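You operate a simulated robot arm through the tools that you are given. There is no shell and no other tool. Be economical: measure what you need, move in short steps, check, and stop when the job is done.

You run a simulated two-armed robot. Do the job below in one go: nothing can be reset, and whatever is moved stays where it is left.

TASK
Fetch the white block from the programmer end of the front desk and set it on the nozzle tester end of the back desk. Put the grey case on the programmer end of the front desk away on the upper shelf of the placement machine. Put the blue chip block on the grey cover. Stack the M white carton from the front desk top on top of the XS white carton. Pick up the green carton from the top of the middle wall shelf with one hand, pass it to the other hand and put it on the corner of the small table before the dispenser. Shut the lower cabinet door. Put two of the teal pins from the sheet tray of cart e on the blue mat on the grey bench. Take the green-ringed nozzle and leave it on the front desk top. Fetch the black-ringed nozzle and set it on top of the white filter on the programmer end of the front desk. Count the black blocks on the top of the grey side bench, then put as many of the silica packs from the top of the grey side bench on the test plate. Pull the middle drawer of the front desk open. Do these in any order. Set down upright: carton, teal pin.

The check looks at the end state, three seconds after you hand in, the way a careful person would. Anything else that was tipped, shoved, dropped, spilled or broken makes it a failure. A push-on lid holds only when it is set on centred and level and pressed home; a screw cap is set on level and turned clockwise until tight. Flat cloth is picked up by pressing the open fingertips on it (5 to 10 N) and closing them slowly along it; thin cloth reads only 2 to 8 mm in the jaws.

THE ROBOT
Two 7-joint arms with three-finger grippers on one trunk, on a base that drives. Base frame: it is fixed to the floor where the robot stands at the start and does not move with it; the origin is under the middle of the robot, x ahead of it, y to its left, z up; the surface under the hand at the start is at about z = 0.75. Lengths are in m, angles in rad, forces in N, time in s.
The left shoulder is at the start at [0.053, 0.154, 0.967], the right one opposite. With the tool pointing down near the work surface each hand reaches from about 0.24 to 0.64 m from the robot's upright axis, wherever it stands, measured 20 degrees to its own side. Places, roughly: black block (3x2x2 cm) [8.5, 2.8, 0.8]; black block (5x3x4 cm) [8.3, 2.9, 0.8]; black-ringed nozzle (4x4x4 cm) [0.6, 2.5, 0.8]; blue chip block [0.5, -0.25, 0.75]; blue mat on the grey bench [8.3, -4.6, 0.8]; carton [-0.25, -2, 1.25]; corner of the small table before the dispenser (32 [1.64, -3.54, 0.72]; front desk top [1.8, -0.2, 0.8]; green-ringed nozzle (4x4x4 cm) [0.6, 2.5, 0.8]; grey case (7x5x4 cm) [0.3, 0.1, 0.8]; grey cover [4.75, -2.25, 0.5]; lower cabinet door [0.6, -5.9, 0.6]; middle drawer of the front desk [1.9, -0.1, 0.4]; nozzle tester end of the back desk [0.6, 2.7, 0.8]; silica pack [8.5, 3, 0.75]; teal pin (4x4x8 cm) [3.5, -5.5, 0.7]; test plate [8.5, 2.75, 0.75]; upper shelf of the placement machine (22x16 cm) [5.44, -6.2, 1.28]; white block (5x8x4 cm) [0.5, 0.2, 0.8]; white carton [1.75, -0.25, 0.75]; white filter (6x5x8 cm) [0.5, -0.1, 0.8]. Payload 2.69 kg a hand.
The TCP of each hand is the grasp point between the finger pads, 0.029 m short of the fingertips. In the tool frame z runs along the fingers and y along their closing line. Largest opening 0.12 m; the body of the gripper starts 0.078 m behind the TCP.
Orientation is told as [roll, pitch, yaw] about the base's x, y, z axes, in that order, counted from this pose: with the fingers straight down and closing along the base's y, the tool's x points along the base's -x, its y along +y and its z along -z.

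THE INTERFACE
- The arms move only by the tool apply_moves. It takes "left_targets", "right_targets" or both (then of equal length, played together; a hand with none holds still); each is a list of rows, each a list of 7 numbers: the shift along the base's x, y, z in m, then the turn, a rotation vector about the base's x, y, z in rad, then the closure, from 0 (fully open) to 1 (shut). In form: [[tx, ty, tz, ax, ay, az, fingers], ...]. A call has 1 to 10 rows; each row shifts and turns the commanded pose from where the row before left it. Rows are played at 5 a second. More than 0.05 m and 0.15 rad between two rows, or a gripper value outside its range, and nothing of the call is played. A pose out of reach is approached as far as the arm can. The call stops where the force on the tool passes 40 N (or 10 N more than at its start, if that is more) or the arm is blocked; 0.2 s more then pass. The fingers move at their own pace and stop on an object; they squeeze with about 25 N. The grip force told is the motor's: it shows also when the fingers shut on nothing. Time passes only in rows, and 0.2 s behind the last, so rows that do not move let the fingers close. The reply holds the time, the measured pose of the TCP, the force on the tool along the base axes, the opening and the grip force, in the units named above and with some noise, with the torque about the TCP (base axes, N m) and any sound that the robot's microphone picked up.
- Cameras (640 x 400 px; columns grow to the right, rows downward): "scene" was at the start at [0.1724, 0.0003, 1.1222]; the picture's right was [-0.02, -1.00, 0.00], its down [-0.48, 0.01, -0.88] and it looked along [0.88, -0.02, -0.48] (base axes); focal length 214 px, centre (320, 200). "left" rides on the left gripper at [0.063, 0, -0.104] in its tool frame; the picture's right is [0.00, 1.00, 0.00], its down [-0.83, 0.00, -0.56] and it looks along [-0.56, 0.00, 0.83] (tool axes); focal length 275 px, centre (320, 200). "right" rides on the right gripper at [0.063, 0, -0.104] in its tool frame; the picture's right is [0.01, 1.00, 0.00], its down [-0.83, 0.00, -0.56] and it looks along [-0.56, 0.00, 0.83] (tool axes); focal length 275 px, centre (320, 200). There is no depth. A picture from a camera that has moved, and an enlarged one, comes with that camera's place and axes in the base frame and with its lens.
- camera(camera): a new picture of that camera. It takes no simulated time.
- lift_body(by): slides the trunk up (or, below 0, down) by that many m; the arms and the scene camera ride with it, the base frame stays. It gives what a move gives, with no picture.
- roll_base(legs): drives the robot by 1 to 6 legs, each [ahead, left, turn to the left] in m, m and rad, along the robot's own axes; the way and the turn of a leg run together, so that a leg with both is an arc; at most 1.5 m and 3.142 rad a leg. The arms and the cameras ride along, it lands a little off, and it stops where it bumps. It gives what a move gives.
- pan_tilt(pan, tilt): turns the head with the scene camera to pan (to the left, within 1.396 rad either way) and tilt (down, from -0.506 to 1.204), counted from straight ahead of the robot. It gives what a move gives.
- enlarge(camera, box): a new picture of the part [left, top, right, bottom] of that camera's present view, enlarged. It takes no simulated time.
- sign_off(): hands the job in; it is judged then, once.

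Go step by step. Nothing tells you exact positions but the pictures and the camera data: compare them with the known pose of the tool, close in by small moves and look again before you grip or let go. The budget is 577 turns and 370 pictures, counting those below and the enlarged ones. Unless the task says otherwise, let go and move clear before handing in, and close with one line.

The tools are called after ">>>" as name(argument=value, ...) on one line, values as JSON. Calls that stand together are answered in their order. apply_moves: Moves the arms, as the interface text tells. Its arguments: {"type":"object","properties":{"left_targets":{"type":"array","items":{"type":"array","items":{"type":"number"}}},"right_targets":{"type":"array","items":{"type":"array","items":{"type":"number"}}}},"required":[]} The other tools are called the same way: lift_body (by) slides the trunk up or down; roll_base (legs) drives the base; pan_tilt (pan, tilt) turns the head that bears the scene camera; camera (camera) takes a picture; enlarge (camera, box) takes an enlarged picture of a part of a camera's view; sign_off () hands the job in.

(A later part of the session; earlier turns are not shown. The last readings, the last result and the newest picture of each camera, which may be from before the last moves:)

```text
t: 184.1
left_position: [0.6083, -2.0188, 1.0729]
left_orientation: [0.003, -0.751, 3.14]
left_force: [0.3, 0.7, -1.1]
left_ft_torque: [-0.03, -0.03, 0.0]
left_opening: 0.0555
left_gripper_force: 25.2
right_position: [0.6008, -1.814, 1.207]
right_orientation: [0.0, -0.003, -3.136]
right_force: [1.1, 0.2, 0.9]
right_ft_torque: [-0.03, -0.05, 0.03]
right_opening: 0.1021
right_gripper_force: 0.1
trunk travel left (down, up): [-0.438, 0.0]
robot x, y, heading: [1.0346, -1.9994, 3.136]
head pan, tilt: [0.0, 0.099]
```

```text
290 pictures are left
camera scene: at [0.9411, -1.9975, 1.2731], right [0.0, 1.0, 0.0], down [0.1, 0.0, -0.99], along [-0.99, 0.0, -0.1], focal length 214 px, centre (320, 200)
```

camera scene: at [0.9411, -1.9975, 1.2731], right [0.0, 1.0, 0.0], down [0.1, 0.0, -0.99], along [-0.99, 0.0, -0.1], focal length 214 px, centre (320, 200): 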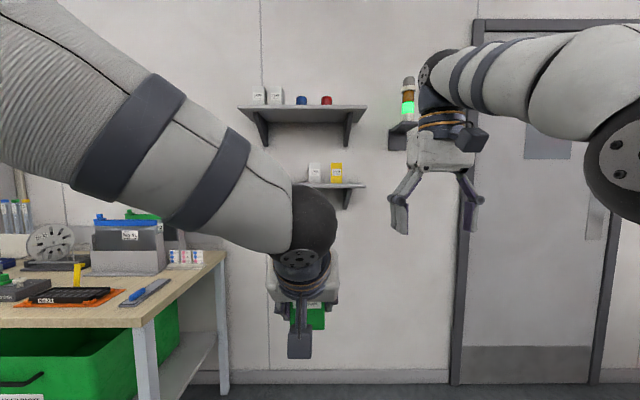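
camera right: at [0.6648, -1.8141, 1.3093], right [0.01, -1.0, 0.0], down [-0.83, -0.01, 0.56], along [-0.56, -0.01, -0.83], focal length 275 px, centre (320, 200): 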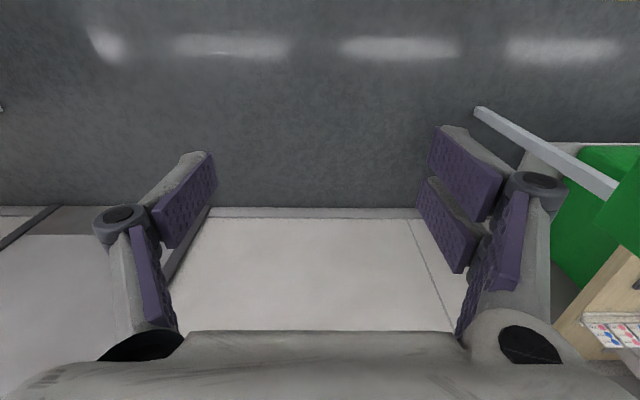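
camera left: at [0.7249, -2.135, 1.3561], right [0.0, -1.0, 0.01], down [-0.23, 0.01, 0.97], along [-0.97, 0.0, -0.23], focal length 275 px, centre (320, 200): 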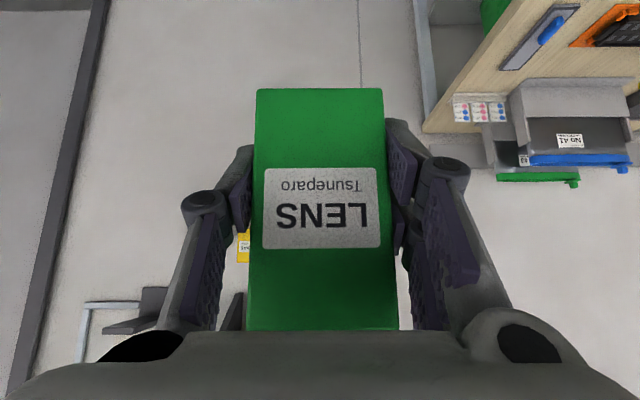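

Carton top ≈ 1.132 at [0.58, -2.019]. The right hand moves across above it.

>>> apply_moves(right_targets=[[-0.006, -0.04, 0, 0, 0, 0, 0.15], [-0.006, -0.04, 0, 0, 0, 0, 0.15], [-0.006, -0.04, 0, 0, 0, 0, 0.15], [-0.006, -0.04, 0, 0, 0, 0, 0.15], [-0.004, -0.044, 0, 0, 0, 0, 0.15]])

>>> camera(camera="right")

>>> camera(camera="scene")

```text
t: 185.3
left_position: [0.6091, -2.0184, 1.0736]
left_orientation: [0.004, -0.752, 3.141]
left_force: [0.7, -0.7, -1.1]
left_ft_torque: [0.0, -0.03, -0.03]
left_opening: 0.0556
left_gripper_force: 24.1
right_position: [0.6076, -1.9219, 1.1904]
right_orientation: [0.003, -0.005, -3.137]
right_force: [0.6, -0.6, 0.1]
right_ft_torque: [-0.01, 0.01, -0.01]
right_opening: 0.1021
right_gripper_force: 0.1
right hand out of reach, approached as far as the arm can: row 1, 2, 3, 4, 5
trunk travel left (down, up): [-0.438, 0.0]
robot x, y, heading: [1.0336, -2.0016, 3.138]
head pan, tilt: [0.0, 0.099]
```

```text
289 pictures are left
camera right: at [0.6703, -1.9215, 1.293], right [0.01, -1.0, 0.0], down [-0.83, -0.01, 0.56], along [-0.56, -0.01, -0.83], focal length 275 px, centre (320, 200)
```

right: 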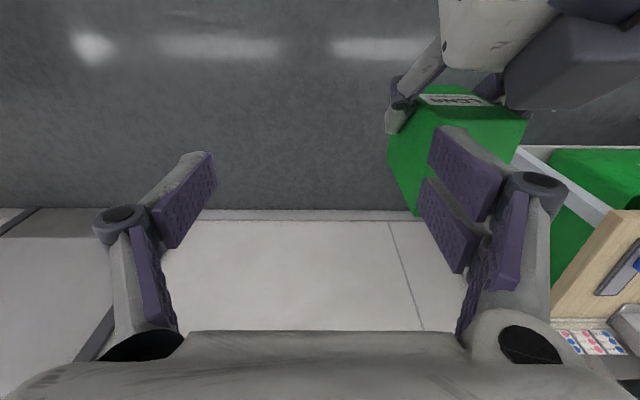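

```text
288 pictures are left
camera scene: at [0.9415, -1.9978, 1.2732], right [0.0, 1.0, 0.0], down [0.1, 0.0, -1.0], along [-0.99, 0.0, -0.1], focal length 214 px, centre (320, 200)
```

scene: 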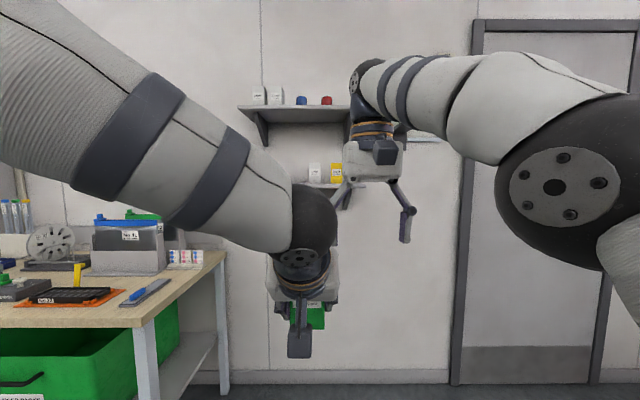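

Both arms reach limits up high. I move the meeting point lower and a bit to the right.

>>> apply_moves(left_targets=[[0, 0, -0.045, 0, 0, 0, 1], [0, 0.015, -0.04, 0, 0, 0, 1], [0, 0.02, -0.035, 0, 0, 0, 1], [0, 0.025, -0.03, 0, 0, 0, 1], [0, 0.025, 0, 0, 0, 0, 1]])

>>> camera(camera="right")

```text
t: 186.5
left_position: [0.607, -1.9332, 0.9232]
left_orientation: [0.004, -0.754, 3.139]
left_force: [0.5, 0.5, -1.1]
left_ft_torque: [-0.01, 0.0, 0.02]
left_opening: 0.0555
left_gripper_force: 24.8
right_position: [0.607, -1.9208, 1.191]
right_orientation: [0.0, -0.005, -3.135]
right_force: [0.7, 0.7, -1.1]
right_ft_torque: [-0.01, 0.0, 0.0]
right_opening: 0.1021
right_gripper_force: 0.1
trunk travel left (down, up): [-0.438, 0.0]
robot x, y, heading: [1.0365, -1.9997, 3.142]
head pan, tilt: [0.0, 0.099]
```

```text
287 pictures are left
camera right: at [0.6704, -1.921, 1.2932], right [0.01, -1.0, 0.0], down [-0.83, -0.01, 0.56], along [-0.56, -0.01, -0.83], focal length 275 px, centre (320, 200)
```

right: 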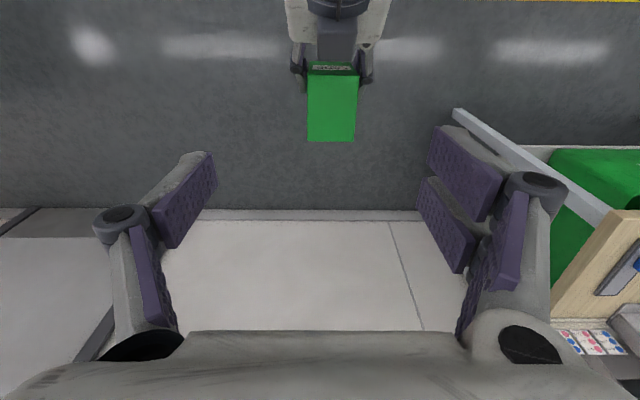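

Excellent view: carton top centred at about [0.578, -1.934, 0.982]. I descend the right hand around its upper part.

>>> apply_moves(right_targets=[[-0.01, -0.004, -0.045, 0, 0, 0, 0.15], [-0.01, -0.004, -0.045, 0, 0, 0, 0.15], [-0.01, -0.003, -0.045, 0, 0, 0, 0.2], [-0.006, -0.002, -0.03, 0, 0, 0, 0.25]])

>>> camera(camera="right")

>>> camera(camera="left")

```text
t: 187.5
left_position: [0.6066, -1.9367, 0.923]
left_orientation: [0.005, -0.751, 3.14]
left_force: [-0.7, 0.2, -0.8]
left_ft_torque: [-0.02, -0.03, -0.01]
left_opening: 0.0554
left_gripper_force: 25.4
right_position: [0.5716, -1.9313, 1.0237]
right_orientation: [0.002, -0.003, -3.139]
right_force: [0.9, -0.4, -0.1]
right_ft_torque: [0.0, 0.02, 0.0]
right_opening: 0.0898
right_gripper_force: 0.0
trunk travel left (down, up): [-0.438, 0.0]
robot x, y, heading: [1.0314, -2.003, 3.139]
head pan, tilt: [0.0, 0.099]
```

```text
286 pictures are left
camera right: at [0.6339, -1.9317, 1.1278], right [0.01, -1.0, 0.0], down [-0.83, -0.01, 0.56], along [-0.56, -0.01, -0.83], focal length 275 px, centre (320, 200)
```

right: 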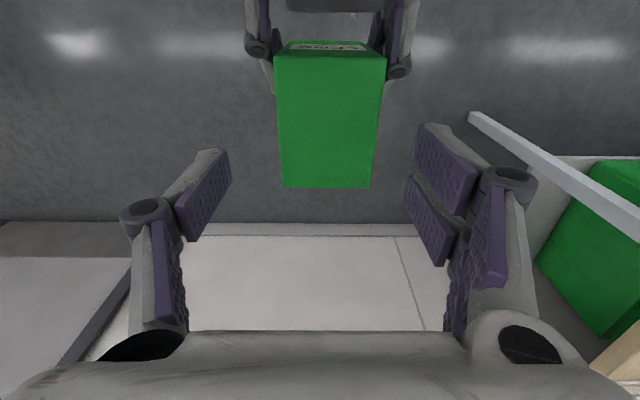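

```text
285 pictures are left
camera left: at [0.7232, -1.9355, 0.9564], right [0.0, -1.0, 0.01], down [-0.23, 0.01, 0.97], along [-0.97, 0.0, -0.23], focal length 275 px, centre (320, 200)
```

left: 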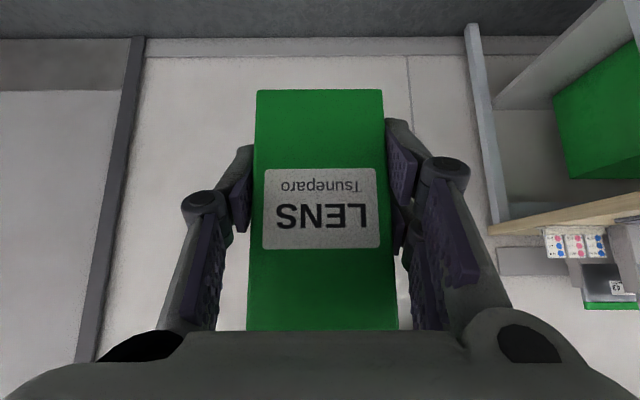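

Centred. Down 6 cm, then close the right hand.

>>> apply_moves(right_targets=[[0, -0.004, -0.03, 0, 0, 0, 0.3], [0, 0, -0.03, 0, 0, 0, 0.35], [0, 0, 0, 0, 0, 0, 0.5], [0, 0, 0, 0, 0, 0, 1], [0, 0, 0, 0, 0, 0, 1]])

>>> camera(camera="right")

```text
t: 188.7
left_position: [0.6078, -1.9347, 0.9223]
left_orientation: [0.004, -0.749, 3.138]
left_force: [10.0, 1.3, -7.1]
left_ft_torque: [0.1, -0.27, 0.33]
left_opening: 0.0554
left_gripper_force: 24.8
right_position: [0.5708, -1.9353, 0.9656]
right_orientation: [0.003, -0.004, -3.138]
right_force: [-9.1, -1.4, 5.2]
right_ft_torque: [-0.14, 0.42, -0.4]
right_opening: 0.0556
right_gripper_force: 24.9
trunk travel left (down, up): [-0.438, 0.0]
robot x, y, heading: [1.0346, -1.9979, 3.135]
head pan, tilt: [0.0, 0.099]
```

```text
284 pictures are left
camera right: at [0.6342, -1.9357, 1.0689], right [0.01, -1.0, 0.0], down [-0.83, -0.01, 0.56], along [-0.56, -0.01, -0.83], focal length 275 px, centre (320, 200)
```

right: 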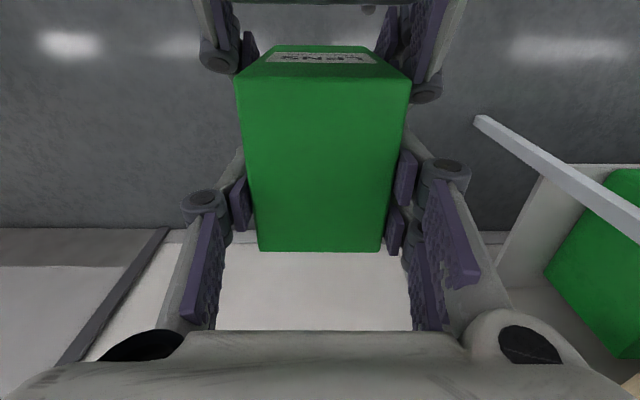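

The right hand has it. I open the left hand and draw it straight back.

>>> apply_moves(left_targets=[[0, 0, 0, 0, 0, 0, 0.4], [0, 0, 0, 0, 0, 0, 0.2], [0.03, 0, 0.01, 0, 0, 0, 0.2], [0.03, 0, 0.01, 0, 0, 0, 0.2], [0.04, 0, 0, 0, 0, 0, 0.2], [0, -0.04, 0, 0, 0, 0, 0.2], [0, -0.04, 0, 0, 0, 0, 0.2], [0, -0.04, 0, 0, 0, 0, 0.2]])

>>> camera(camera="right")

>>> camera(camera="scene")

```text
t: 190.5
left_position: [0.7093, -2.0544, 0.9462]
left_orientation: [0.004, -0.755, 3.138]
left_force: [-0.2, -1.2, 0.1]
left_ft_torque: [0.03, 0.01, -0.03]
left_opening: 0.0958
left_gripper_force: 0.0
right_position: [0.5723, -1.9352, 0.9672]
right_orientation: [-0.001, -0.003, -3.136]
right_force: [-0.2, -0.6, -0.9]
right_ft_torque: [0.0, 0.02, 0.0]
right_opening: 0.0554
right_gripper_force: 25.0
trunk travel left (down, up): [-0.438, 0.0]
robot x, y, heading: [1.0326, -1.9975, 3.14]
head pan, tilt: [0.0, 0.099]
```

```text
283 pictures are left
camera right: at [0.6349, -1.9367, 1.0698], right [0.01, -1.0, 0.0], down [-0.83, -0.01, 0.56], along [-0.56, -0.01, -0.83], focal length 275 px, centre (320, 200)
```

right: 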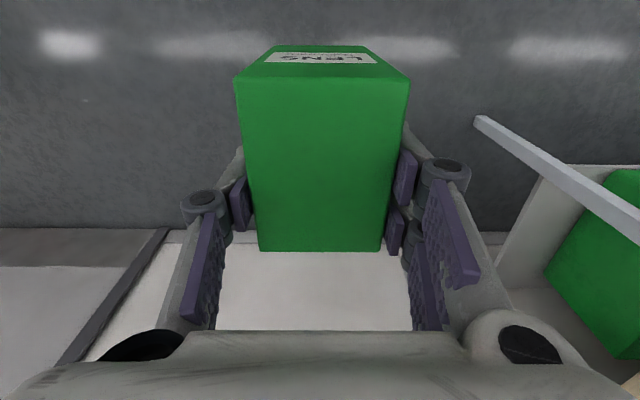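

```text
282 pictures are left
camera scene: at [0.9419, -1.9991, 1.2736], right [0.0, 1.0, 0.0], down [0.1, 0.0, -1.0], along [-1.0, 0.0, -0.1], focal length 214 px, centre (320, 200)
```

scene: 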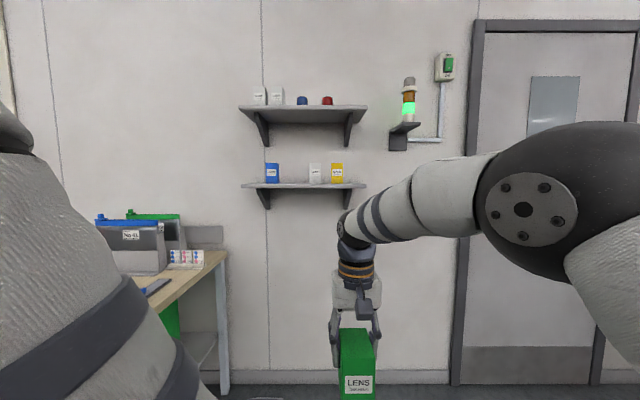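

Handover succeeded. I level the left hand, then turn toward -y to find the small table before the dispenser.

>>> apply_moves(left_targets=[[-0.02, -0.03, 0.01, 0, -0.125, 0, 0.2], [-0.02, -0.03, 0.01, 0, -0.125, 0, 0.2], [-0.02, -0.03, 0.01, 0, -0.125, 0, 0.2], [-0.02, -0.03, 0.01, 0, -0.125, 0, 0.2], [-0.02, -0.03, 0.01, 0, -0.125, 0, 0.2], [-0.02, 0, 0.01, 0, -0.125, 0, 0.2]], right_targets=[[0, 0.01, 0.02, 0, 0, 0, 1], [0, 0.01, 0.02, 0, 0, 0, 1], [0, 0.02, 0.02, 0, 0, 0, 1], [0, 0.02, 0, 0, 0, 0, 1], [0, 0.02, 0, 0, 0, 0, 1], [0, 0.02, 0, 0, 0, 0, 1]])

>>> roll_base(legs=[[0, 0, 1.571]])

>>> pan_tilt(pan=0.3, tilt=0.35)

>>> camera(camera="scene")

```text
t: 191.9
left_position: [0.5892, -2.2027, 1.001]
left_orientation: [0.003, 0.0, 3.14]
left_force: [0.3, -0.1, 0.4]
left_ft_torque: [0.02, -0.05, -0.01]
left_opening: 0.0962
left_gripper_force: 0.1
right_position: [0.5702, -1.8329, 1.0236]
right_orientation: [0.002, 0.001, -3.137]
right_force: [-0.4, 0.5, -0.1]
right_ft_torque: [-0.03, 0.0, -0.04]
right_opening: 0.0556
right_gripper_force: 25.4
trunk travel left (down, up): [-0.438, 0.0]
robot x, y, heading: [1.041, -2.0004, 3.138]
head pan, tilt: [0.0, 0.099]
```

```text
t: 196.1
left_position: [1.2402, -2.4462, 1.001]
left_orientation: [0.003, -0.004, -1.568]
left_force: [0.1, 0.1, -0.1]
left_ft_torque: [0.02, -0.01, -0.01]
left_opening: 0.0959
left_gripper_force: 0.1
right_position: [0.8716, -2.465, 1.0245]
right_orientation: [0.003, -0.001, -1.563]
right_force: [0.8, -1.1, -0.9]
right_ft_torque: [0.0, -0.01, 0.01]
right_opening: 0.0555
right_gripper_force: 24.8
trunk travel left (down, up): [-0.438, 0.0]
robot x, y, heading: [1.0359, -1.9984, -1.567]
head pan, tilt: [0.0, 0.099]
```

```text
t: 196.9
left_position: [1.2408, -2.446, 1.0014]
left_orientation: [0.003, -0.002, -1.569]
left_force: [-0.7, 0.4, 1.3]
left_ft_torque: [-0.03, 0.0, -0.01]
left_opening: 0.0958
left_gripper_force: 0.1
right_position: [0.8719, -2.4645, 1.0241]
right_orientation: [0.001, -0.001, -1.561]
right_force: [0.0, 0.9, -1.4]
right_ft_torque: [-0.02, -0.02, 0.01]
right_opening: 0.0555
right_gripper_force: 25.3
trunk travel left (down, up): [-0.438, 0.0]
robot x, y, heading: [1.0387, -1.9983, -1.571]
head pan, tilt: [0.3, 0.351]
```

```text
281 pictures are left
camera scene: at [1.0624, -2.0887, 1.2499], right [-0.96, -0.29, 0.0], down [-0.1, 0.33, -0.94], along [0.28, -0.9, -0.34], focal length 214 px, centre (320, 200)
```

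scene: 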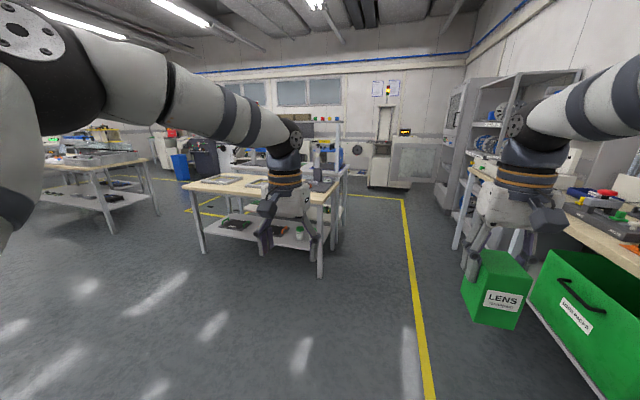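

The small table is ahead-left with its near-right corner around [1.5, -3.5]. I drive closer.

>>> roll_base(legs=[[0, 0.72, 0], [0.75, 0, 0]])

>>> pan_tilt(pan=0, tilt=0.5)

>>> camera(camera="scene")

```text
t: 206.6
left_position: [1.9732, -3.1861, 1.0017]
left_orientation: [0.003, -0.002, -1.569]
left_force: [-0.3, -0.1, -0.7]
left_ft_torque: [0.04, -0.01, 0.01]
left_opening: 0.096
left_gripper_force: 0.0
right_position: [1.6052, -3.2057, 1.0256]
right_orientation: [0.002, 0.0, -1.562]
right_force: [0.3, -0.4, -1.4]
right_ft_torque: [-0.03, 0.01, -0.05]
right_opening: 0.0554
right_gripper_force: 25.0
trunk travel left (down, up): [-0.438, 0.0]
robot x, y, heading: [1.7692, -2.7394, -1.566]
head pan, tilt: [0.3, 0.351]
```

```text
t: 207.4
left_position: [1.9737, -3.1858, 1.0016]
left_orientation: [0.003, -0.003, -1.565]
left_force: [0.1, -0.2, -0.1]
left_ft_torque: [0.01, -0.03, 0.01]
left_opening: 0.0961
left_gripper_force: 0.0
right_position: [1.6046, -3.205, 1.0244]
right_orientation: [-0.001, -0.003, -1.561]
right_force: [-0.6, 0.2, -1.2]
right_ft_torque: [-0.02, -0.03, 0.03]
right_opening: 0.0554
right_gripper_force: 25.3
trunk travel left (down, up): [-0.438, 0.0]
robot x, y, heading: [1.7675, -2.74, -1.575]
head pan, tilt: [0.0, 0.499]
```

```text
280 pictures are left
camera scene: at [1.7672, -2.8308, 1.2362], right [-1.0, 0.0, 0.0], down [0.0, 0.48, -0.88], along [0.0, -0.88, -0.48], focal length 214 px, centre (320, 200)
```

scene: 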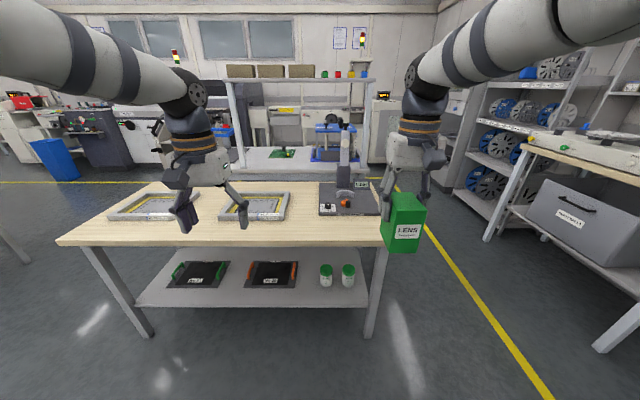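

Table edge is at y ≈ -3.46, right edge x ≈ 1.50, dispenser mat from y ≈ -3.66. I'll set the carton at about [1.64, -3.555]; lower the trunk and roll in.

>>> lift_body(by=-0.1)

>>> roll_base(legs=[[0.27, 0.03, 0]])

>>> camera(camera="scene")

>>> camera(camera="right")

```text
t: 208.7
left_position: [1.9733, -3.1856, 0.9017]
left_orientation: [0.004, -0.004, -1.569]
left_force: [0.2, -0.1, 0.2]
left_ft_torque: [0.0, 0.0, 0.01]
left_opening: 0.096
left_gripper_force: 0.0
right_position: [1.6043, -3.2051, 0.9251]
right_orientation: [0.0, -0.004, -1.562]
right_force: [-0.1, 0.2, -0.7]
right_ft_torque: [-0.03, 0.02, 0.03]
right_opening: 0.0553
right_gripper_force: 25.1
trunk travel left (down, up): [-0.338, 0.1]
robot x, y, heading: [1.7667, -2.7411, -1.571]
head pan, tilt: [0.0, 0.499]
```

```text
t: 210.6
left_position: [2.0041, -3.4515, 0.9021]
left_orientation: [0.004, -0.001, -1.566]
left_force: [0.1, 1.4, 0.6]
left_ft_torque: [0.02, -0.02, -0.03]
left_opening: 0.096
left_gripper_force: 0.1
right_position: [1.6357, -3.4711, 0.9237]
right_orientation: [0.002, -0.002, -1.561]
right_force: [0.6, -0.3, -2.0]
right_ft_torque: [-0.02, 0.0, -0.02]
right_opening: 0.0553
right_gripper_force: 25.0
trunk travel left (down, up): [-0.338, 0.1]
robot x, y, heading: [1.799, -3.0085, -1.573]
head pan, tilt: [0.0, 0.499]
```

```text
279 pictures are left
camera scene: at [1.7981, -3.1777, 1.1217], right [-1.0, 0.0, 0.0], down [0.0, 0.48, -0.88], along [0.0, -0.88, -0.48], focal length 214 px, centre (320, 200)
```

scene: 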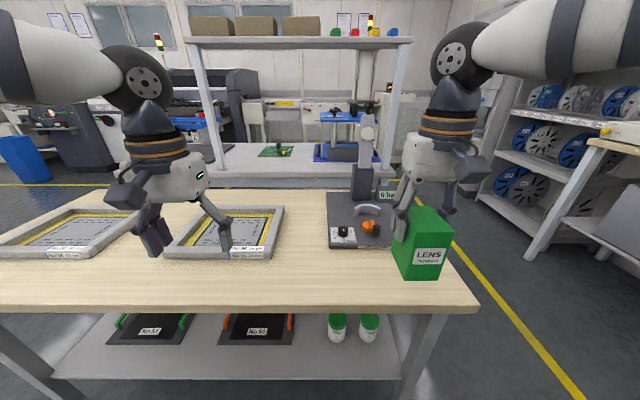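

```text
278 pictures are left
camera right: at [1.634, -3.4098, 1.027], right [1.0, 0.02, 0.0], down [0.01, -0.83, 0.56], along [0.01, -0.56, -0.83], focal length 275 px, centre (320, 200)
```

right: 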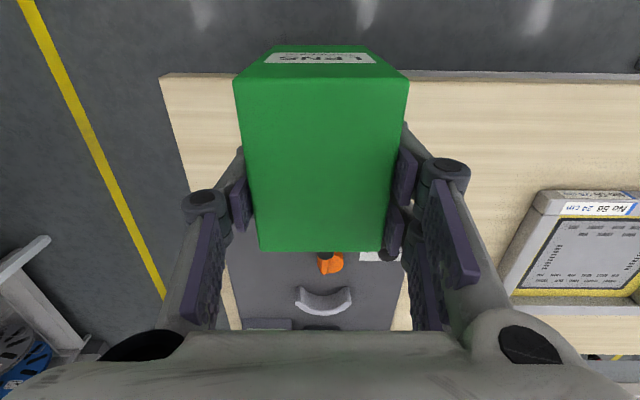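

Target spot in front of the dispenser's base is free. I move over it and lower.

>>> apply_moves(right_targets=[[0, -0.042, 0, 0, 0, 0, 1], [0, -0.04, 0, 0, 0, 0, 1], [0, 0, -0.04, 0, 0, 0, 1], [0, 0, -0.04, 0, 0, 0, 1], [0, 0, -0.02, 0, 0, 0, 1], [0, 0, -0.006, 0, 0, 0, 1], [0, 0, -0.004, 0, 0, 0, 1]])

>>> enlarge(camera="scene", box=[320, 160, 500, 320])

```text
t: 212.2
left_position: [2.0039, -3.451, 0.9022]
left_orientation: [0.003, -0.002, -1.565]
left_force: [0.4, -0.7, 0.6]
left_ft_torque: [-0.03, 0.02, -0.02]
left_opening: 0.0957
left_gripper_force: 0.1
right_position: [1.6353, -3.5537, 0.8142]
right_orientation: [0.001, -0.001, -1.56]
right_force: [-0.3, -0.4, -0.7]
right_ft_torque: [-0.04, -0.03, 0.0]
right_opening: 0.0553
right_gripper_force: 24.8
trunk travel left (down, up): [-0.338, 0.1]
robot x, y, heading: [1.7946, -3.0031, -1.576]
head pan, tilt: [0.0, 0.499]
```

```text
2.50 times, centred on (410, 240) of scene
camera zoom: at [1.7981, -3.1772, 1.1218], right [-1.0, 0.0, 0.0], down [0.0, 0.48, -0.88], along [0.0, -0.88, -0.48], focal length 536 px, centre (95, 100)
```

zoom: 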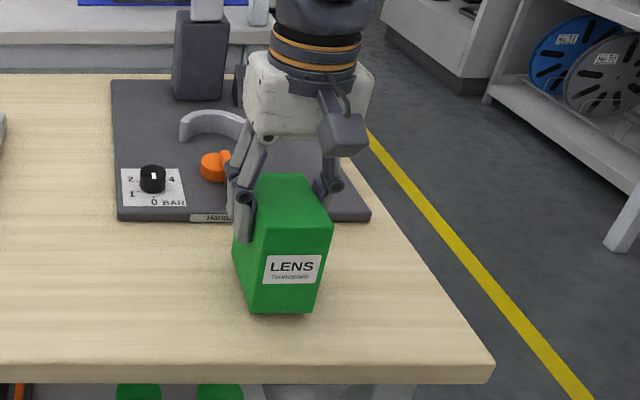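

About a centimetre above the table. I lower to contact.

>>> apply_moves(right_targets=[[0, 0, -0.004, 0, 0, 0, 1], [0, 0, -0.004, 0, 0, 0, 1], [0, 0, -0.003, 0, 0, 0, 1]])

```text
t: 213.0
left_position: [2.0043, -3.4498, 0.9029]
left_orientation: [0.004, -0.006, -1.567]
left_force: [0.7, -0.2, 0.8]
left_ft_torque: [0.0, 0.03, 0.06]
left_opening: 0.0959
left_gripper_force: 0.1
right_position: [1.635, -3.5535, 0.8063]
right_orientation: [0.001, -0.009, -1.561]
right_force: [-2.7, 2.0, 20.3]
right_ft_torque: [0.07, 0.1, -0.04]
right_opening: 0.0559
right_gripper_force: 25.1
trunk travel left (down, up): [-0.338, 0.1]
robot x, y, heading: [1.799, -3.0057, -1.562]
head pan, tilt: [0.0, 0.499]
```

Contact. I release and rise.

>>> apply_moves(right_targets=[[0, 0, 0.002, 0, 0, 0, 1], [0, 0, 0, 0, 0, 0, 0.4], [0, 0, 0, 0, 0, 0, 0.25], [0, 0, 0.03, 0, 0, 0, 0.25], [0, 0, 0.05, 0, 0, 0, 0.25], [0, 0, 0.05, 0, 0, 0, 0.25], [0, 0.04, 0.03, 0, 0, 0, 0.25], [0, 0.04, 0.03, 0, 0, 0, 0.25]])

>>> camera(camera="scene")

```text
t: 214.8
left_position: [2.0048, -3.4511, 0.9034]
left_orientation: [0.002, -0.005, -1.565]
left_force: [0.8, 0.9, -0.3]
left_ft_torque: [-0.01, 0.02, 0.01]
left_opening: 0.0959
left_gripper_force: 0.0
right_position: [1.6332, -3.4726, 0.9962]
right_orientation: [0.0, -0.005, -1.561]
right_force: [0.8, 0.2, -0.2]
right_ft_torque: [0.03, 0.03, 0.03]
right_opening: 0.09
right_gripper_force: 0.2
trunk travel left (down, up): [-0.338, 0.1]
robot x, y, heading: [1.7972, -3.0019, -1.567]
head pan, tilt: [0.0, 0.499]
```

```text
276 pictures are left
camera scene: at [1.7984, -3.1766, 1.1219], right [-1.0, 0.0, 0.0], down [0.0, 0.48, -0.88], along [0.0, -0.88, -0.48], focal length 214 px, centre (320, 200)
```

scene: 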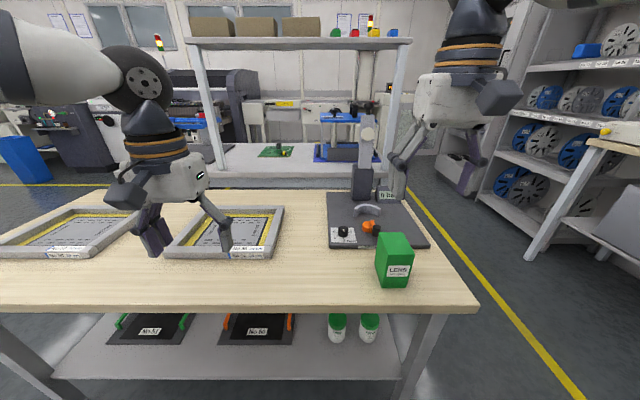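

The carton is set upright. Next the lower cabinet door near [0.6, -5.9]; I back off and look toward the passage on the right.

>>> roll_base(legs=[[-0.25, 0, 0], [0, -0.68, 0]])

>>> pan_tilt(pan=0, tilt=0.3)

>>> camera(camera="scene")

```text
t: 221.8
left_position: [1.3385, -3.205, 0.9023]
left_orientation: [0.005, -0.002, -1.551]
left_force: [-0.4, -0.1, 0.3]
left_ft_torque: [-0.03, -0.01, -0.01]
left_opening: 0.0961
left_gripper_force: 0.1
right_position: [0.9692, -3.234, 0.9952]
right_orientation: [0.002, -0.002, -1.547]
right_force: [0.7, -0.5, 0.4]
right_ft_torque: [0.02, 0.01, -0.02]
right_opening: 0.09
right_gripper_force: 0.0
trunk travel left (down, up): [-0.338, 0.1]
robot x, y, heading: [1.1264, -2.7645, -1.551]
head pan, tilt: [0.0, 0.499]
```

```text
t: 222.6
left_position: [1.3391, -3.2068, 0.9034]
left_orientation: [0.003, -0.001, -1.552]
left_force: [0.0, -0.2, 0.2]
left_ft_torque: [0.01, -0.03, -0.03]
left_opening: 0.0962
left_gripper_force: 0.1
right_position: [0.9693, -3.2339, 0.9952]
right_orientation: [0.002, -0.003, -1.547]
right_force: [-0.5, 0.2, 0.8]
right_ft_torque: [0.02, 0.04, 0.02]
right_opening: 0.0899
right_gripper_force: 0.1
trunk travel left (down, up): [-0.338, 0.1]
robot x, y, heading: [1.1261, -2.7616, -1.552]
head pan, tilt: [0.0, 0.3]
```

```text
275 pictures are left
camera scene: at [1.1291, -2.9376, 1.1402], right [-1.0, -0.02, 0.0], down [-0.01, 0.3, -0.96], along [0.02, -0.95, -0.3], focal length 214 px, centre (320, 200)
```

scene: 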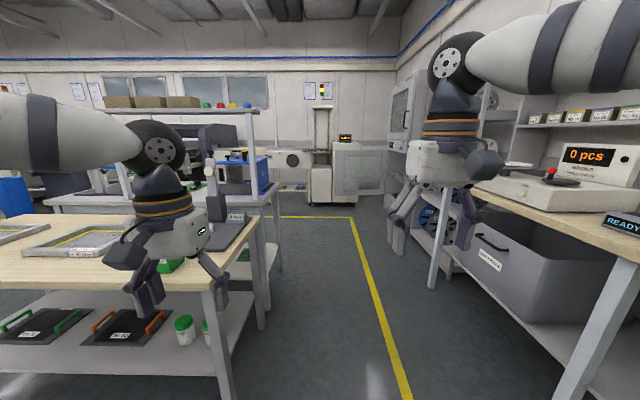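

The passage is clear around x ≈ 0.9, and the open cabinet door seems to be at the far end. I drive along it.

>>> roll_base(legs=[[0, -0.22, -0.02], [1.3, 0, 0]])

>>> camera(camera="scene")

```text
t: 231.1
left_position: [1.1194, -4.5181, 0.9021]
left_orientation: [0.005, 0.0, -1.559]
left_force: [0.4, 0.6, 0.5]
left_ft_torque: [0.04, -0.02, -0.02]
left_opening: 0.0963
left_gripper_force: 0.0
right_position: [0.7498, -4.5434, 0.993]
right_orientation: [0.001, -0.001, -1.553]
right_force: [-0.1, -0.1, 0.5]
right_ft_torque: [-0.03, -0.01, 0.0]
right_opening: 0.0902
right_gripper_force: 0.1
trunk travel left (down, up): [-0.338, 0.1]
robot x, y, heading: [0.9092, -4.0732, -1.556]
head pan, tilt: [0.0, 0.3]
```

```text
274 pictures are left
camera scene: at [0.9116, -4.2484, 1.1402], right [-1.0, -0.01, 0.0], down [0.0, 0.3, -0.96], along [0.01, -0.96, -0.3], focal length 214 px, centre (320, 200)
```

scene: 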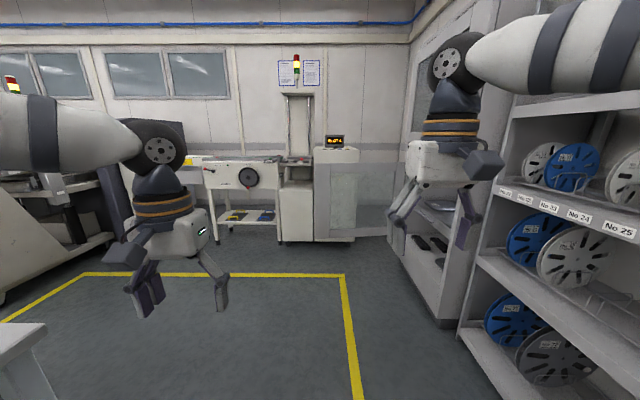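

I zoom on the machine at the far end and the cabinet near pixel (360, 203).

>>> enlarge(camera="scene", box=[260, 80, 480, 260])

```text
2.22 times, centred on (370, 170) of scene
camera zoom: at [0.9116, -4.2484, 1.1402], right [-1.0, -0.01, 0.0], down [0.0, 0.3, -0.96], along [0.01, -0.96, -0.3], focal length 477 px, centre (209, 267)
```

zoom: 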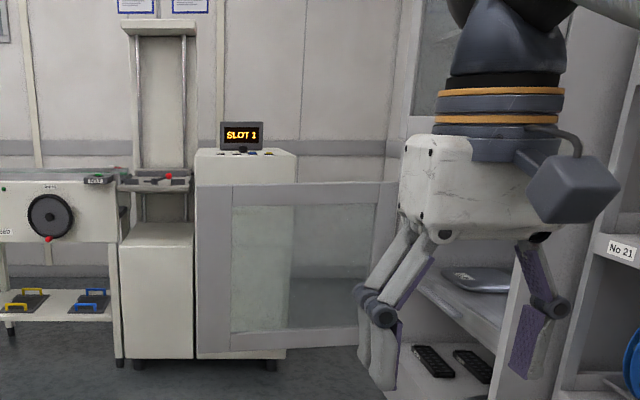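

The open glass door (z ≈ 0.29–0.92) is hinged at about [0.25, -5.9] on the tall cabinet facing +x, and must swing toward +y. I'll stand east of its arc facing -x.

>>> roll_base(legs=[[1.15, 0, 0], [0, 0.4, 0], [0, 0, -1.571]])

>>> pan_tilt(pan=0.3, tilt=0.45)

>>> camera(camera="scene")

```text
t: 244.1
left_position: [0.8905, -5.448, 0.902]
left_orientation: [0.004, -0.001, -3.116]
left_force: [-0.5, -0.6, -0.3]
left_ft_torque: [-0.01, -0.01, -0.04]
left_opening: 0.0961
left_gripper_force: 0.1
right_position: [0.8589, -5.0775, 0.9942]
right_orientation: [0.001, -0.002, -3.108]
right_force: [-0.4, 0.7, -0.4]
right_ft_torque: [0.02, 0.0, -0.01]
right_opening: 0.0899
right_gripper_force: 0.1
trunk travel left (down, up): [-0.338, 0.1]
robot x, y, heading: [1.3319, -5.2333, -3.12]
head pan, tilt: [0.0, 0.3]
```

```text
t: 244.8
left_position: [0.8902, -5.45, 0.9012]
left_orientation: [0.005, -0.001, -3.115]
left_force: [-0.3, 0.8, 0.1]
left_ft_torque: [0.01, -0.03, 0.02]
left_opening: 0.0957
left_gripper_force: 0.1
right_position: [0.8591, -5.0778, 0.9945]
right_orientation: [0.001, -0.002, -3.107]
right_force: [0.0, -0.3, 0.1]
right_ft_torque: [0.03, 0.01, -0.01]
right_opening: 0.0901
right_gripper_force: 0.0
trunk travel left (down, up): [-0.338, 0.1]
robot x, y, heading: [1.3281, -5.2334, -3.117]
head pan, tilt: [0.3, 0.45]
```

```text
272 pictures are left
camera scene: at [1.1604, -5.2613, 1.1263], right [-0.32, 0.95, 0.0], down [0.41, 0.14, -0.9], along [-0.85, -0.29, -0.43], focal length 214 px, centre (320, 200)
```

scene: 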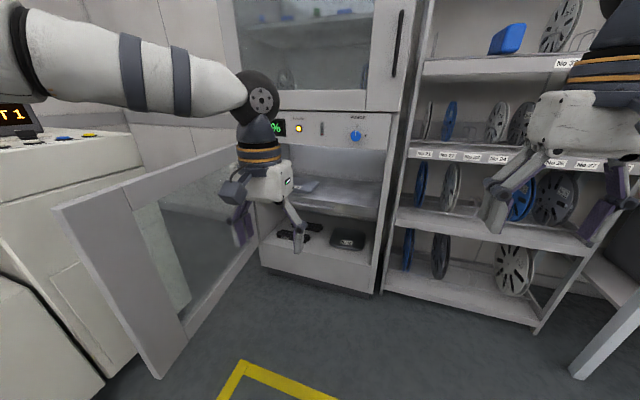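

Free edge is near [0.97, -5.9], hinge near [0.29, -5.93]. I raise and close the left hand, shift left, and go over the door's top edge to pull it from behind.

>>> apply_moves(left_targets=[[0, 0, 0.04, 0, 0, 0, 1], [0, 0, 0.04, 0, 0, 0, 1], [0, 0, 0.04, 0, 0, 0, 1]])

>>> roll_base(legs=[[0, 0.33, -0.02]])

>>> pan_tilt(pan=0.5, tilt=0.45)

>>> camera(camera="scene")

>>> camera(camera="left")

```text
t: 245.7
left_position: [0.8908, -5.4475, 1.0231]
left_orientation: [0.005, -0.002, -3.116]
left_force: [0.7, 0.2, -0.2]
left_ft_torque: [-0.02, -0.05, -0.02]
left_opening: 0.0003
left_gripper_force: 24.9
right_position: [0.8591, -5.0772, 0.9955]
right_orientation: [0.002, -0.002, -3.108]
right_force: [0.1, 0.4, 0.0]
right_ft_torque: [-0.01, 0.01, -0.01]
right_opening: 0.0895
right_gripper_force: 0.1
trunk travel left (down, up): [-0.338, 0.1]
robot x, y, heading: [1.3278, -5.2323, -3.117]
head pan, tilt: [0.3, 0.45]
```

```text
t: 248.8
left_position: [0.8887, -5.7682, 1.0235]
left_orientation: [0.003, -0.003, -3.139]
left_force: [-0.7, -0.3, 0.4]
left_ft_torque: [0.03, 0.04, 0.03]
left_opening: 0.0001
left_gripper_force: 25.3
right_position: [0.8668, -5.3991, 0.9942]
right_orientation: [0.002, -0.001, -3.133]
right_force: [-0.4, -0.6, 0.0]
right_ft_torque: [0.02, -0.03, -0.01]
right_opening: 0.0902
right_gripper_force: 0.1
trunk travel left (down, up): [-0.338, 0.1]
robot x, y, heading: [1.3343, -5.5639, -3.139]
head pan, tilt: [0.3, 0.45]
```

```text
t: 249.5
left_position: [0.8886, -5.7685, 1.0219]
left_orientation: [0.003, -0.001, -3.141]
left_force: [0.1, 0.0, -0.8]
left_ft_torque: [-0.01, 0.02, -0.01]
left_opening: 0.0
left_gripper_force: 25.2
right_position: [0.8668, -5.3972, 0.9947]
right_orientation: [0.001, -0.002, -3.133]
right_force: [1.2, -0.6, 0.9]
right_ft_torque: [-0.02, -0.02, -0.02]
right_opening: 0.0903
right_gripper_force: 0.0
trunk travel left (down, up): [-0.338, 0.1]
robot x, y, heading: [1.3328, -5.5656, -3.144]
head pan, tilt: [0.499, 0.45]
```

```text
271 pictures are left
camera scene: at [1.171, -5.6057, 1.1263], right [-0.48, 0.88, 0.0], down [0.38, 0.21, -0.9], along [-0.79, -0.43, -0.44], focal length 214 px, centre (320, 200)
```

scene: 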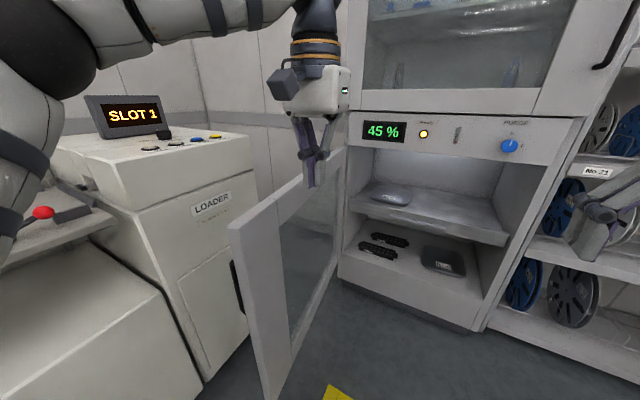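

```text
270 pictures are left
camera left: at [0.951, -5.7684, 1.1269], right [0.0, -1.0, 0.0], down [-0.83, 0.0, 0.56], along [-0.56, 0.0, -0.83], focal length 275 px, centre (320, 200)
```

left: 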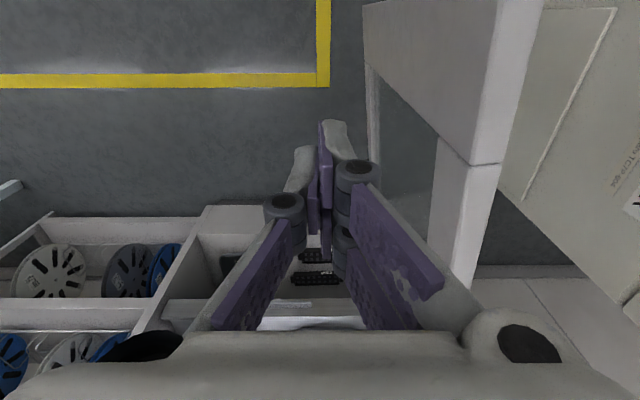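

The door's top edge is at y ≈ -5.89. I carry the closed fingers over it and lower them behind.

>>> apply_moves(left_targets=[[0.002, -0.045, 0, 0, 0, 0, 1], [0.002, -0.045, 0, 0, 0, 0, 1], [0.002, -0.045, 0, 0, 0, 0, 1], [0.002, -0.045, 0, 0, 0, 0, 1], [0, -0.03, 0, 0, 0, 0, 1]])

>>> camera(camera="left")

>>> camera(camera="scene")

```text
t: 250.7
left_position: [0.8987, -5.9797, 1.0227]
left_orientation: [0.004, -0.003, -3.14]
left_force: [0.5, -0.9, 0.7]
left_ft_torque: [0.03, 0.01, 0.0]
left_opening: 0.0
left_gripper_force: 25.3
right_position: [0.8678, -5.3987, 0.9946]
right_orientation: [0.003, -0.001, -3.132]
right_force: [0.6, -0.4, -0.8]
right_ft_torque: [0.01, -0.02, -0.05]
right_opening: 0.0899
right_gripper_force: 0.0
trunk travel left (down, up): [-0.338, 0.1]
robot x, y, heading: [1.3313, -5.5609, -3.144]
head pan, tilt: [0.499, 0.45]
```

```text
269 pictures are left
camera left: at [0.9604, -5.9788, 1.1269], right [0.0, -1.0, 0.0], down [-0.83, 0.0, 0.56], along [-0.56, 0.0, -0.83], focal length 275 px, centre (320, 200)
```

left: 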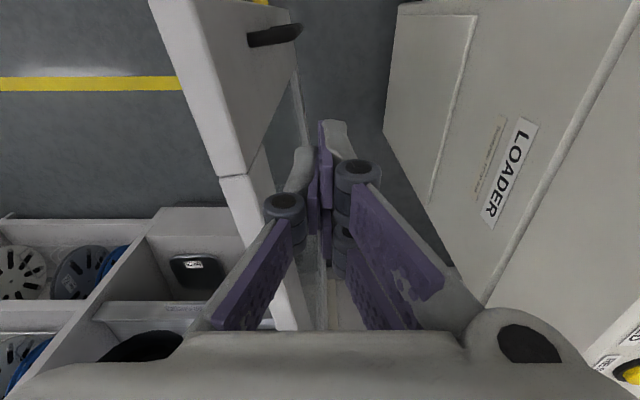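

```text
268 pictures are left
camera scene: at [1.171, -5.606, 1.1263], right [-0.48, 0.88, 0.0], down [0.38, 0.21, -0.9], along [-0.79, -0.43, -0.44], focal length 214 px, centre (320, 200)
```

scene: 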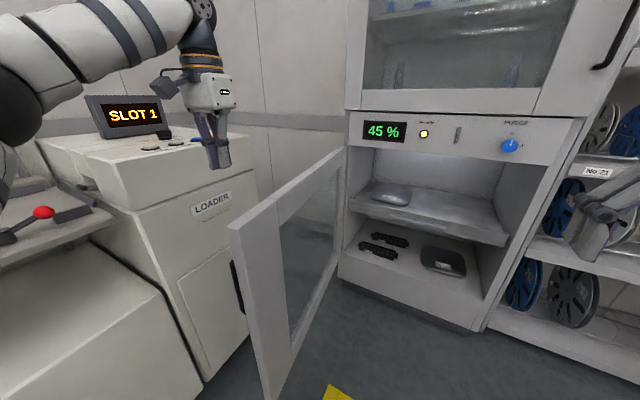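

Hand is behind the door, clear of the loader. I lower it so the fingertips are ~7 cm below the door's top.

>>> apply_moves(left_targets=[[0, -0.01, -0.04, 0, 0, 0, 1], [0, 0, -0.04, 0, 0, 0, 1], [0, 0, -0.04, 0, 0, 0, 1], [0, 0, -0.028, 0, 0, 0, 1]])

>>> camera(camera="scene")

```text
t: 251.7
left_position: [0.8987, -5.9886, 0.8744]
left_orientation: [0.003, -0.003, -3.141]
left_force: [-0.6, -0.7, -0.6]
left_ft_torque: [0.01, -0.01, -0.03]
left_opening: 0.0001
left_gripper_force: 24.9
right_position: [0.8671, -5.3975, 0.9944]
right_orientation: [0.0, -0.001, -3.133]
right_force: [0.0, -0.2, -1.1]
right_ft_torque: [-0.03, 0.01, -0.01]
right_opening: 0.0901
right_gripper_force: 0.1
trunk travel left (down, up): [-0.338, 0.1]
robot x, y, heading: [1.3319, -5.5639, -3.139]
head pan, tilt: [0.499, 0.45]
```

```text
267 pictures are left
camera scene: at [1.1709, -5.6058, 1.1263], right [-0.48, 0.88, 0.0], down [0.38, 0.21, -0.9], along [-0.79, -0.43, -0.44], focal length 214 px, centre (320, 200)
```

scene: 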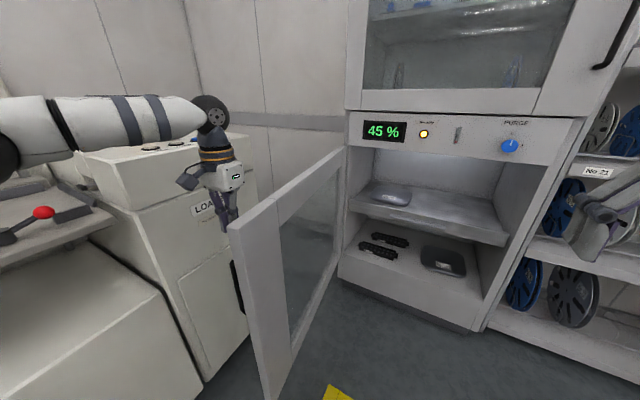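

I move the right hand out of the way and pull the door along its arc.

>>> apply_moves(left_targets=[[0, 0.04, 0, 0, 0, 0, 1], [0, 0.04, 0, 0, 0, 0, 1], [-0.002, 0.04, 0, 0, 0, 0, 1], [-0.006, 0.04, 0, 0, 0, 0, 1], [-0.01, 0.04, 0, 0, 0, 0, 1], [-0.014, 0.04, 0, 0, 0, 0, 1], [-0.018, 0.04, 0, 0, 0, 0, 1]], right_targets=[[0.01, 0.03, 0.02, 0, 0, 0, 0.3], [0.01, 0.03, 0.02, 0, 0, 0, 0.3], [0, 0.03, 0.02, 0, 0, 0, 0.3], [0, 0.03, 0, 0, 0, 0, 0.3], [0, 0, 0, 0, 0, 0, 0.3], [0, 0, 0, 0, 0, 0, 0.3], [0, 0, 0, 0, 0, 0, 0.3]])

>>> camera(camera="scene")

```text
t: 253.3
left_position: [0.8456, -5.7085, 0.8761]
left_orientation: [0.004, -0.003, -3.139]
left_force: [-0.8, 0.5, -0.6]
left_ft_torque: [-0.03, 0.03, 0.02]
left_opening: 0.0
left_gripper_force: 24.4
right_position: [0.8873, -5.2772, 1.055]
right_orientation: [0.002, -0.002, -3.133]
right_force: [0.8, 0.3, 0.7]
right_ft_torque: [0.0, -0.02, 0.0]
right_opening: 0.0842
right_gripper_force: 0.0
trunk travel left (down, up): [-0.338, 0.1]
robot x, y, heading: [1.3326, -5.5656, -3.144]
head pan, tilt: [0.499, 0.45]
```

```text
266 pictures are left
camera scene: at [1.1707, -5.6051, 1.1263], right [-0.48, 0.88, 0.0], down [0.38, 0.21, -0.9], along [-0.79, -0.43, -0.44], focal length 214 px, centre (320, 200)
```

scene: 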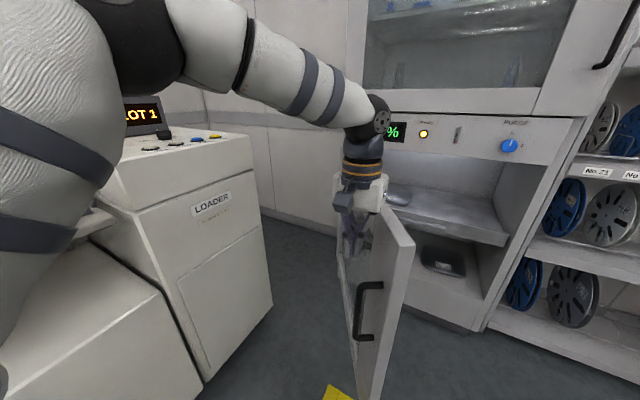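

The door swings easily and the hand is now on its outer face. I push it further around.

>>> apply_moves(left_targets=[[-0.029, 0.027, 0, 0, 0, 0, 1], [-0.029, 0.027, 0, 0, 0, 0, 1], [-0.029, 0.027, 0, 0, 0, 0, 1], [-0.029, 0.027, 0, 0, 0, 0, 1], [-0.03, 0.028, 0, 0, 0, 0, 1]])

>>> camera(camera="scene")

```text
t: 254.5
left_position: [0.76, -5.6049, 0.8621]
left_orientation: [0.003, -0.001, -3.14]
left_force: [0.1, 0.0, -0.9]
left_ft_torque: [-0.01, -0.01, 0.03]
left_opening: 0.0
left_gripper_force: 24.7
left hand out of reach, approached as far as the arm can: row 4, 5
right_position: [0.8877, -5.2773, 1.0543]
right_orientation: [0.0, -0.003, -3.133]
right_force: [-0.3, 0.5, 0.2]
right_ft_torque: [0.0, 0.0, -0.01]
right_opening: 0.0839
right_gripper_force: 0.1
trunk travel left (down, up): [-0.338, 0.1]
robot x, y, heading: [1.3318, -5.5646, -3.14]
head pan, tilt: [0.499, 0.45]
```

```text
265 pictures are left
camera scene: at [1.1708, -5.6054, 1.1263], right [-0.48, 0.88, 0.0], down [0.38, 0.21, -0.9], along [-0.79, -0.43, -0.44], focal length 214 px, centre (320, 200)
```

scene: 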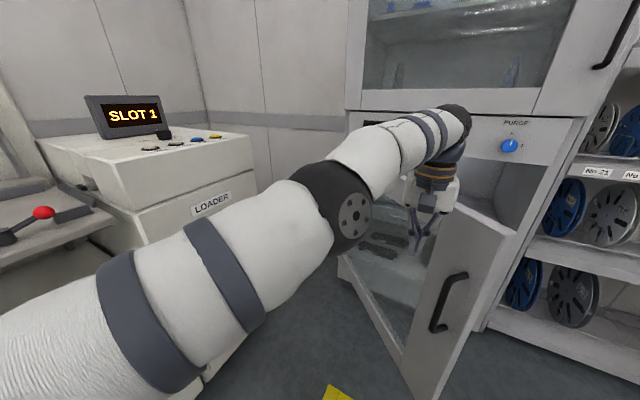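

Door is at about 45–50°. I roll forward 20 cm, letting the hand push it on.

>>> roll_base(legs=[[0.2, 0, 0]])

>>> apply_moves(left_targets=[[-0.03, 0.035, 0, 0, 0, 0, 1], [-0.03, 0.035, 0, 0, 0, 0, 1], [-0.03, 0.03, 0, 0, 0, 0, 1]])

>>> camera(camera="scene")

```text
t: 256.1
left_position: [0.56, -5.6053, 0.8621]
left_orientation: [0.004, -0.001, -3.14]
left_force: [-0.8, -0.4, -0.6]
left_ft_torque: [0.0, 0.0, 0.04]
left_opening: 0.0
left_gripper_force: 25.0
right_position: [0.6873, -5.2769, 1.0548]
right_orientation: [0.002, -0.001, -3.136]
right_force: [-1.1, 0.5, -0.7]
right_ft_torque: [0.02, -0.01, 0.03]
right_opening: 0.0838
right_gripper_force: 0.1
trunk travel left (down, up): [-0.338, 0.1]
robot x, y, heading: [1.1361, -5.5603, 3.143]
head pan, tilt: [0.499, 0.45]
```

```text
t: 256.9
left_position: [0.573, -5.5648, 0.8465]
left_orientation: [0.003, -0.002, -3.139]
left_force: [-0.2, -0.1, -0.9]
left_ft_torque: [-0.01, 0.02, 0.0]
left_opening: 0.0001
left_gripper_force: 25.4
left hand out of reach, approached as far as the arm can: row 1, 2, 3
right_position: [0.6883, -5.2774, 1.0556]
right_orientation: [0.002, -0.002, -3.135]
right_force: [0.1, -0.2, -0.4]
right_ft_torque: [-0.01, 0.04, 0.03]
right_opening: 0.0839
right_gripper_force: 0.0
trunk travel left (down, up): [-0.338, 0.1]
robot x, y, heading: [1.1324, -5.5596, 3.141]
head pan, tilt: [0.499, 0.45]
```

```text
264 pictures are left
camera scene: at [0.9724, -5.6057, 1.1263], right [-0.48, 0.88, 0.0], down [0.38, 0.21, -0.9], along [-0.79, -0.43, -0.44], focal length 214 px, centre (320, 200)
```

scene: 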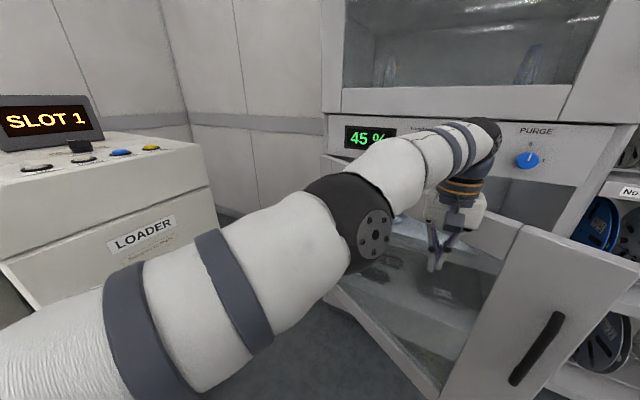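

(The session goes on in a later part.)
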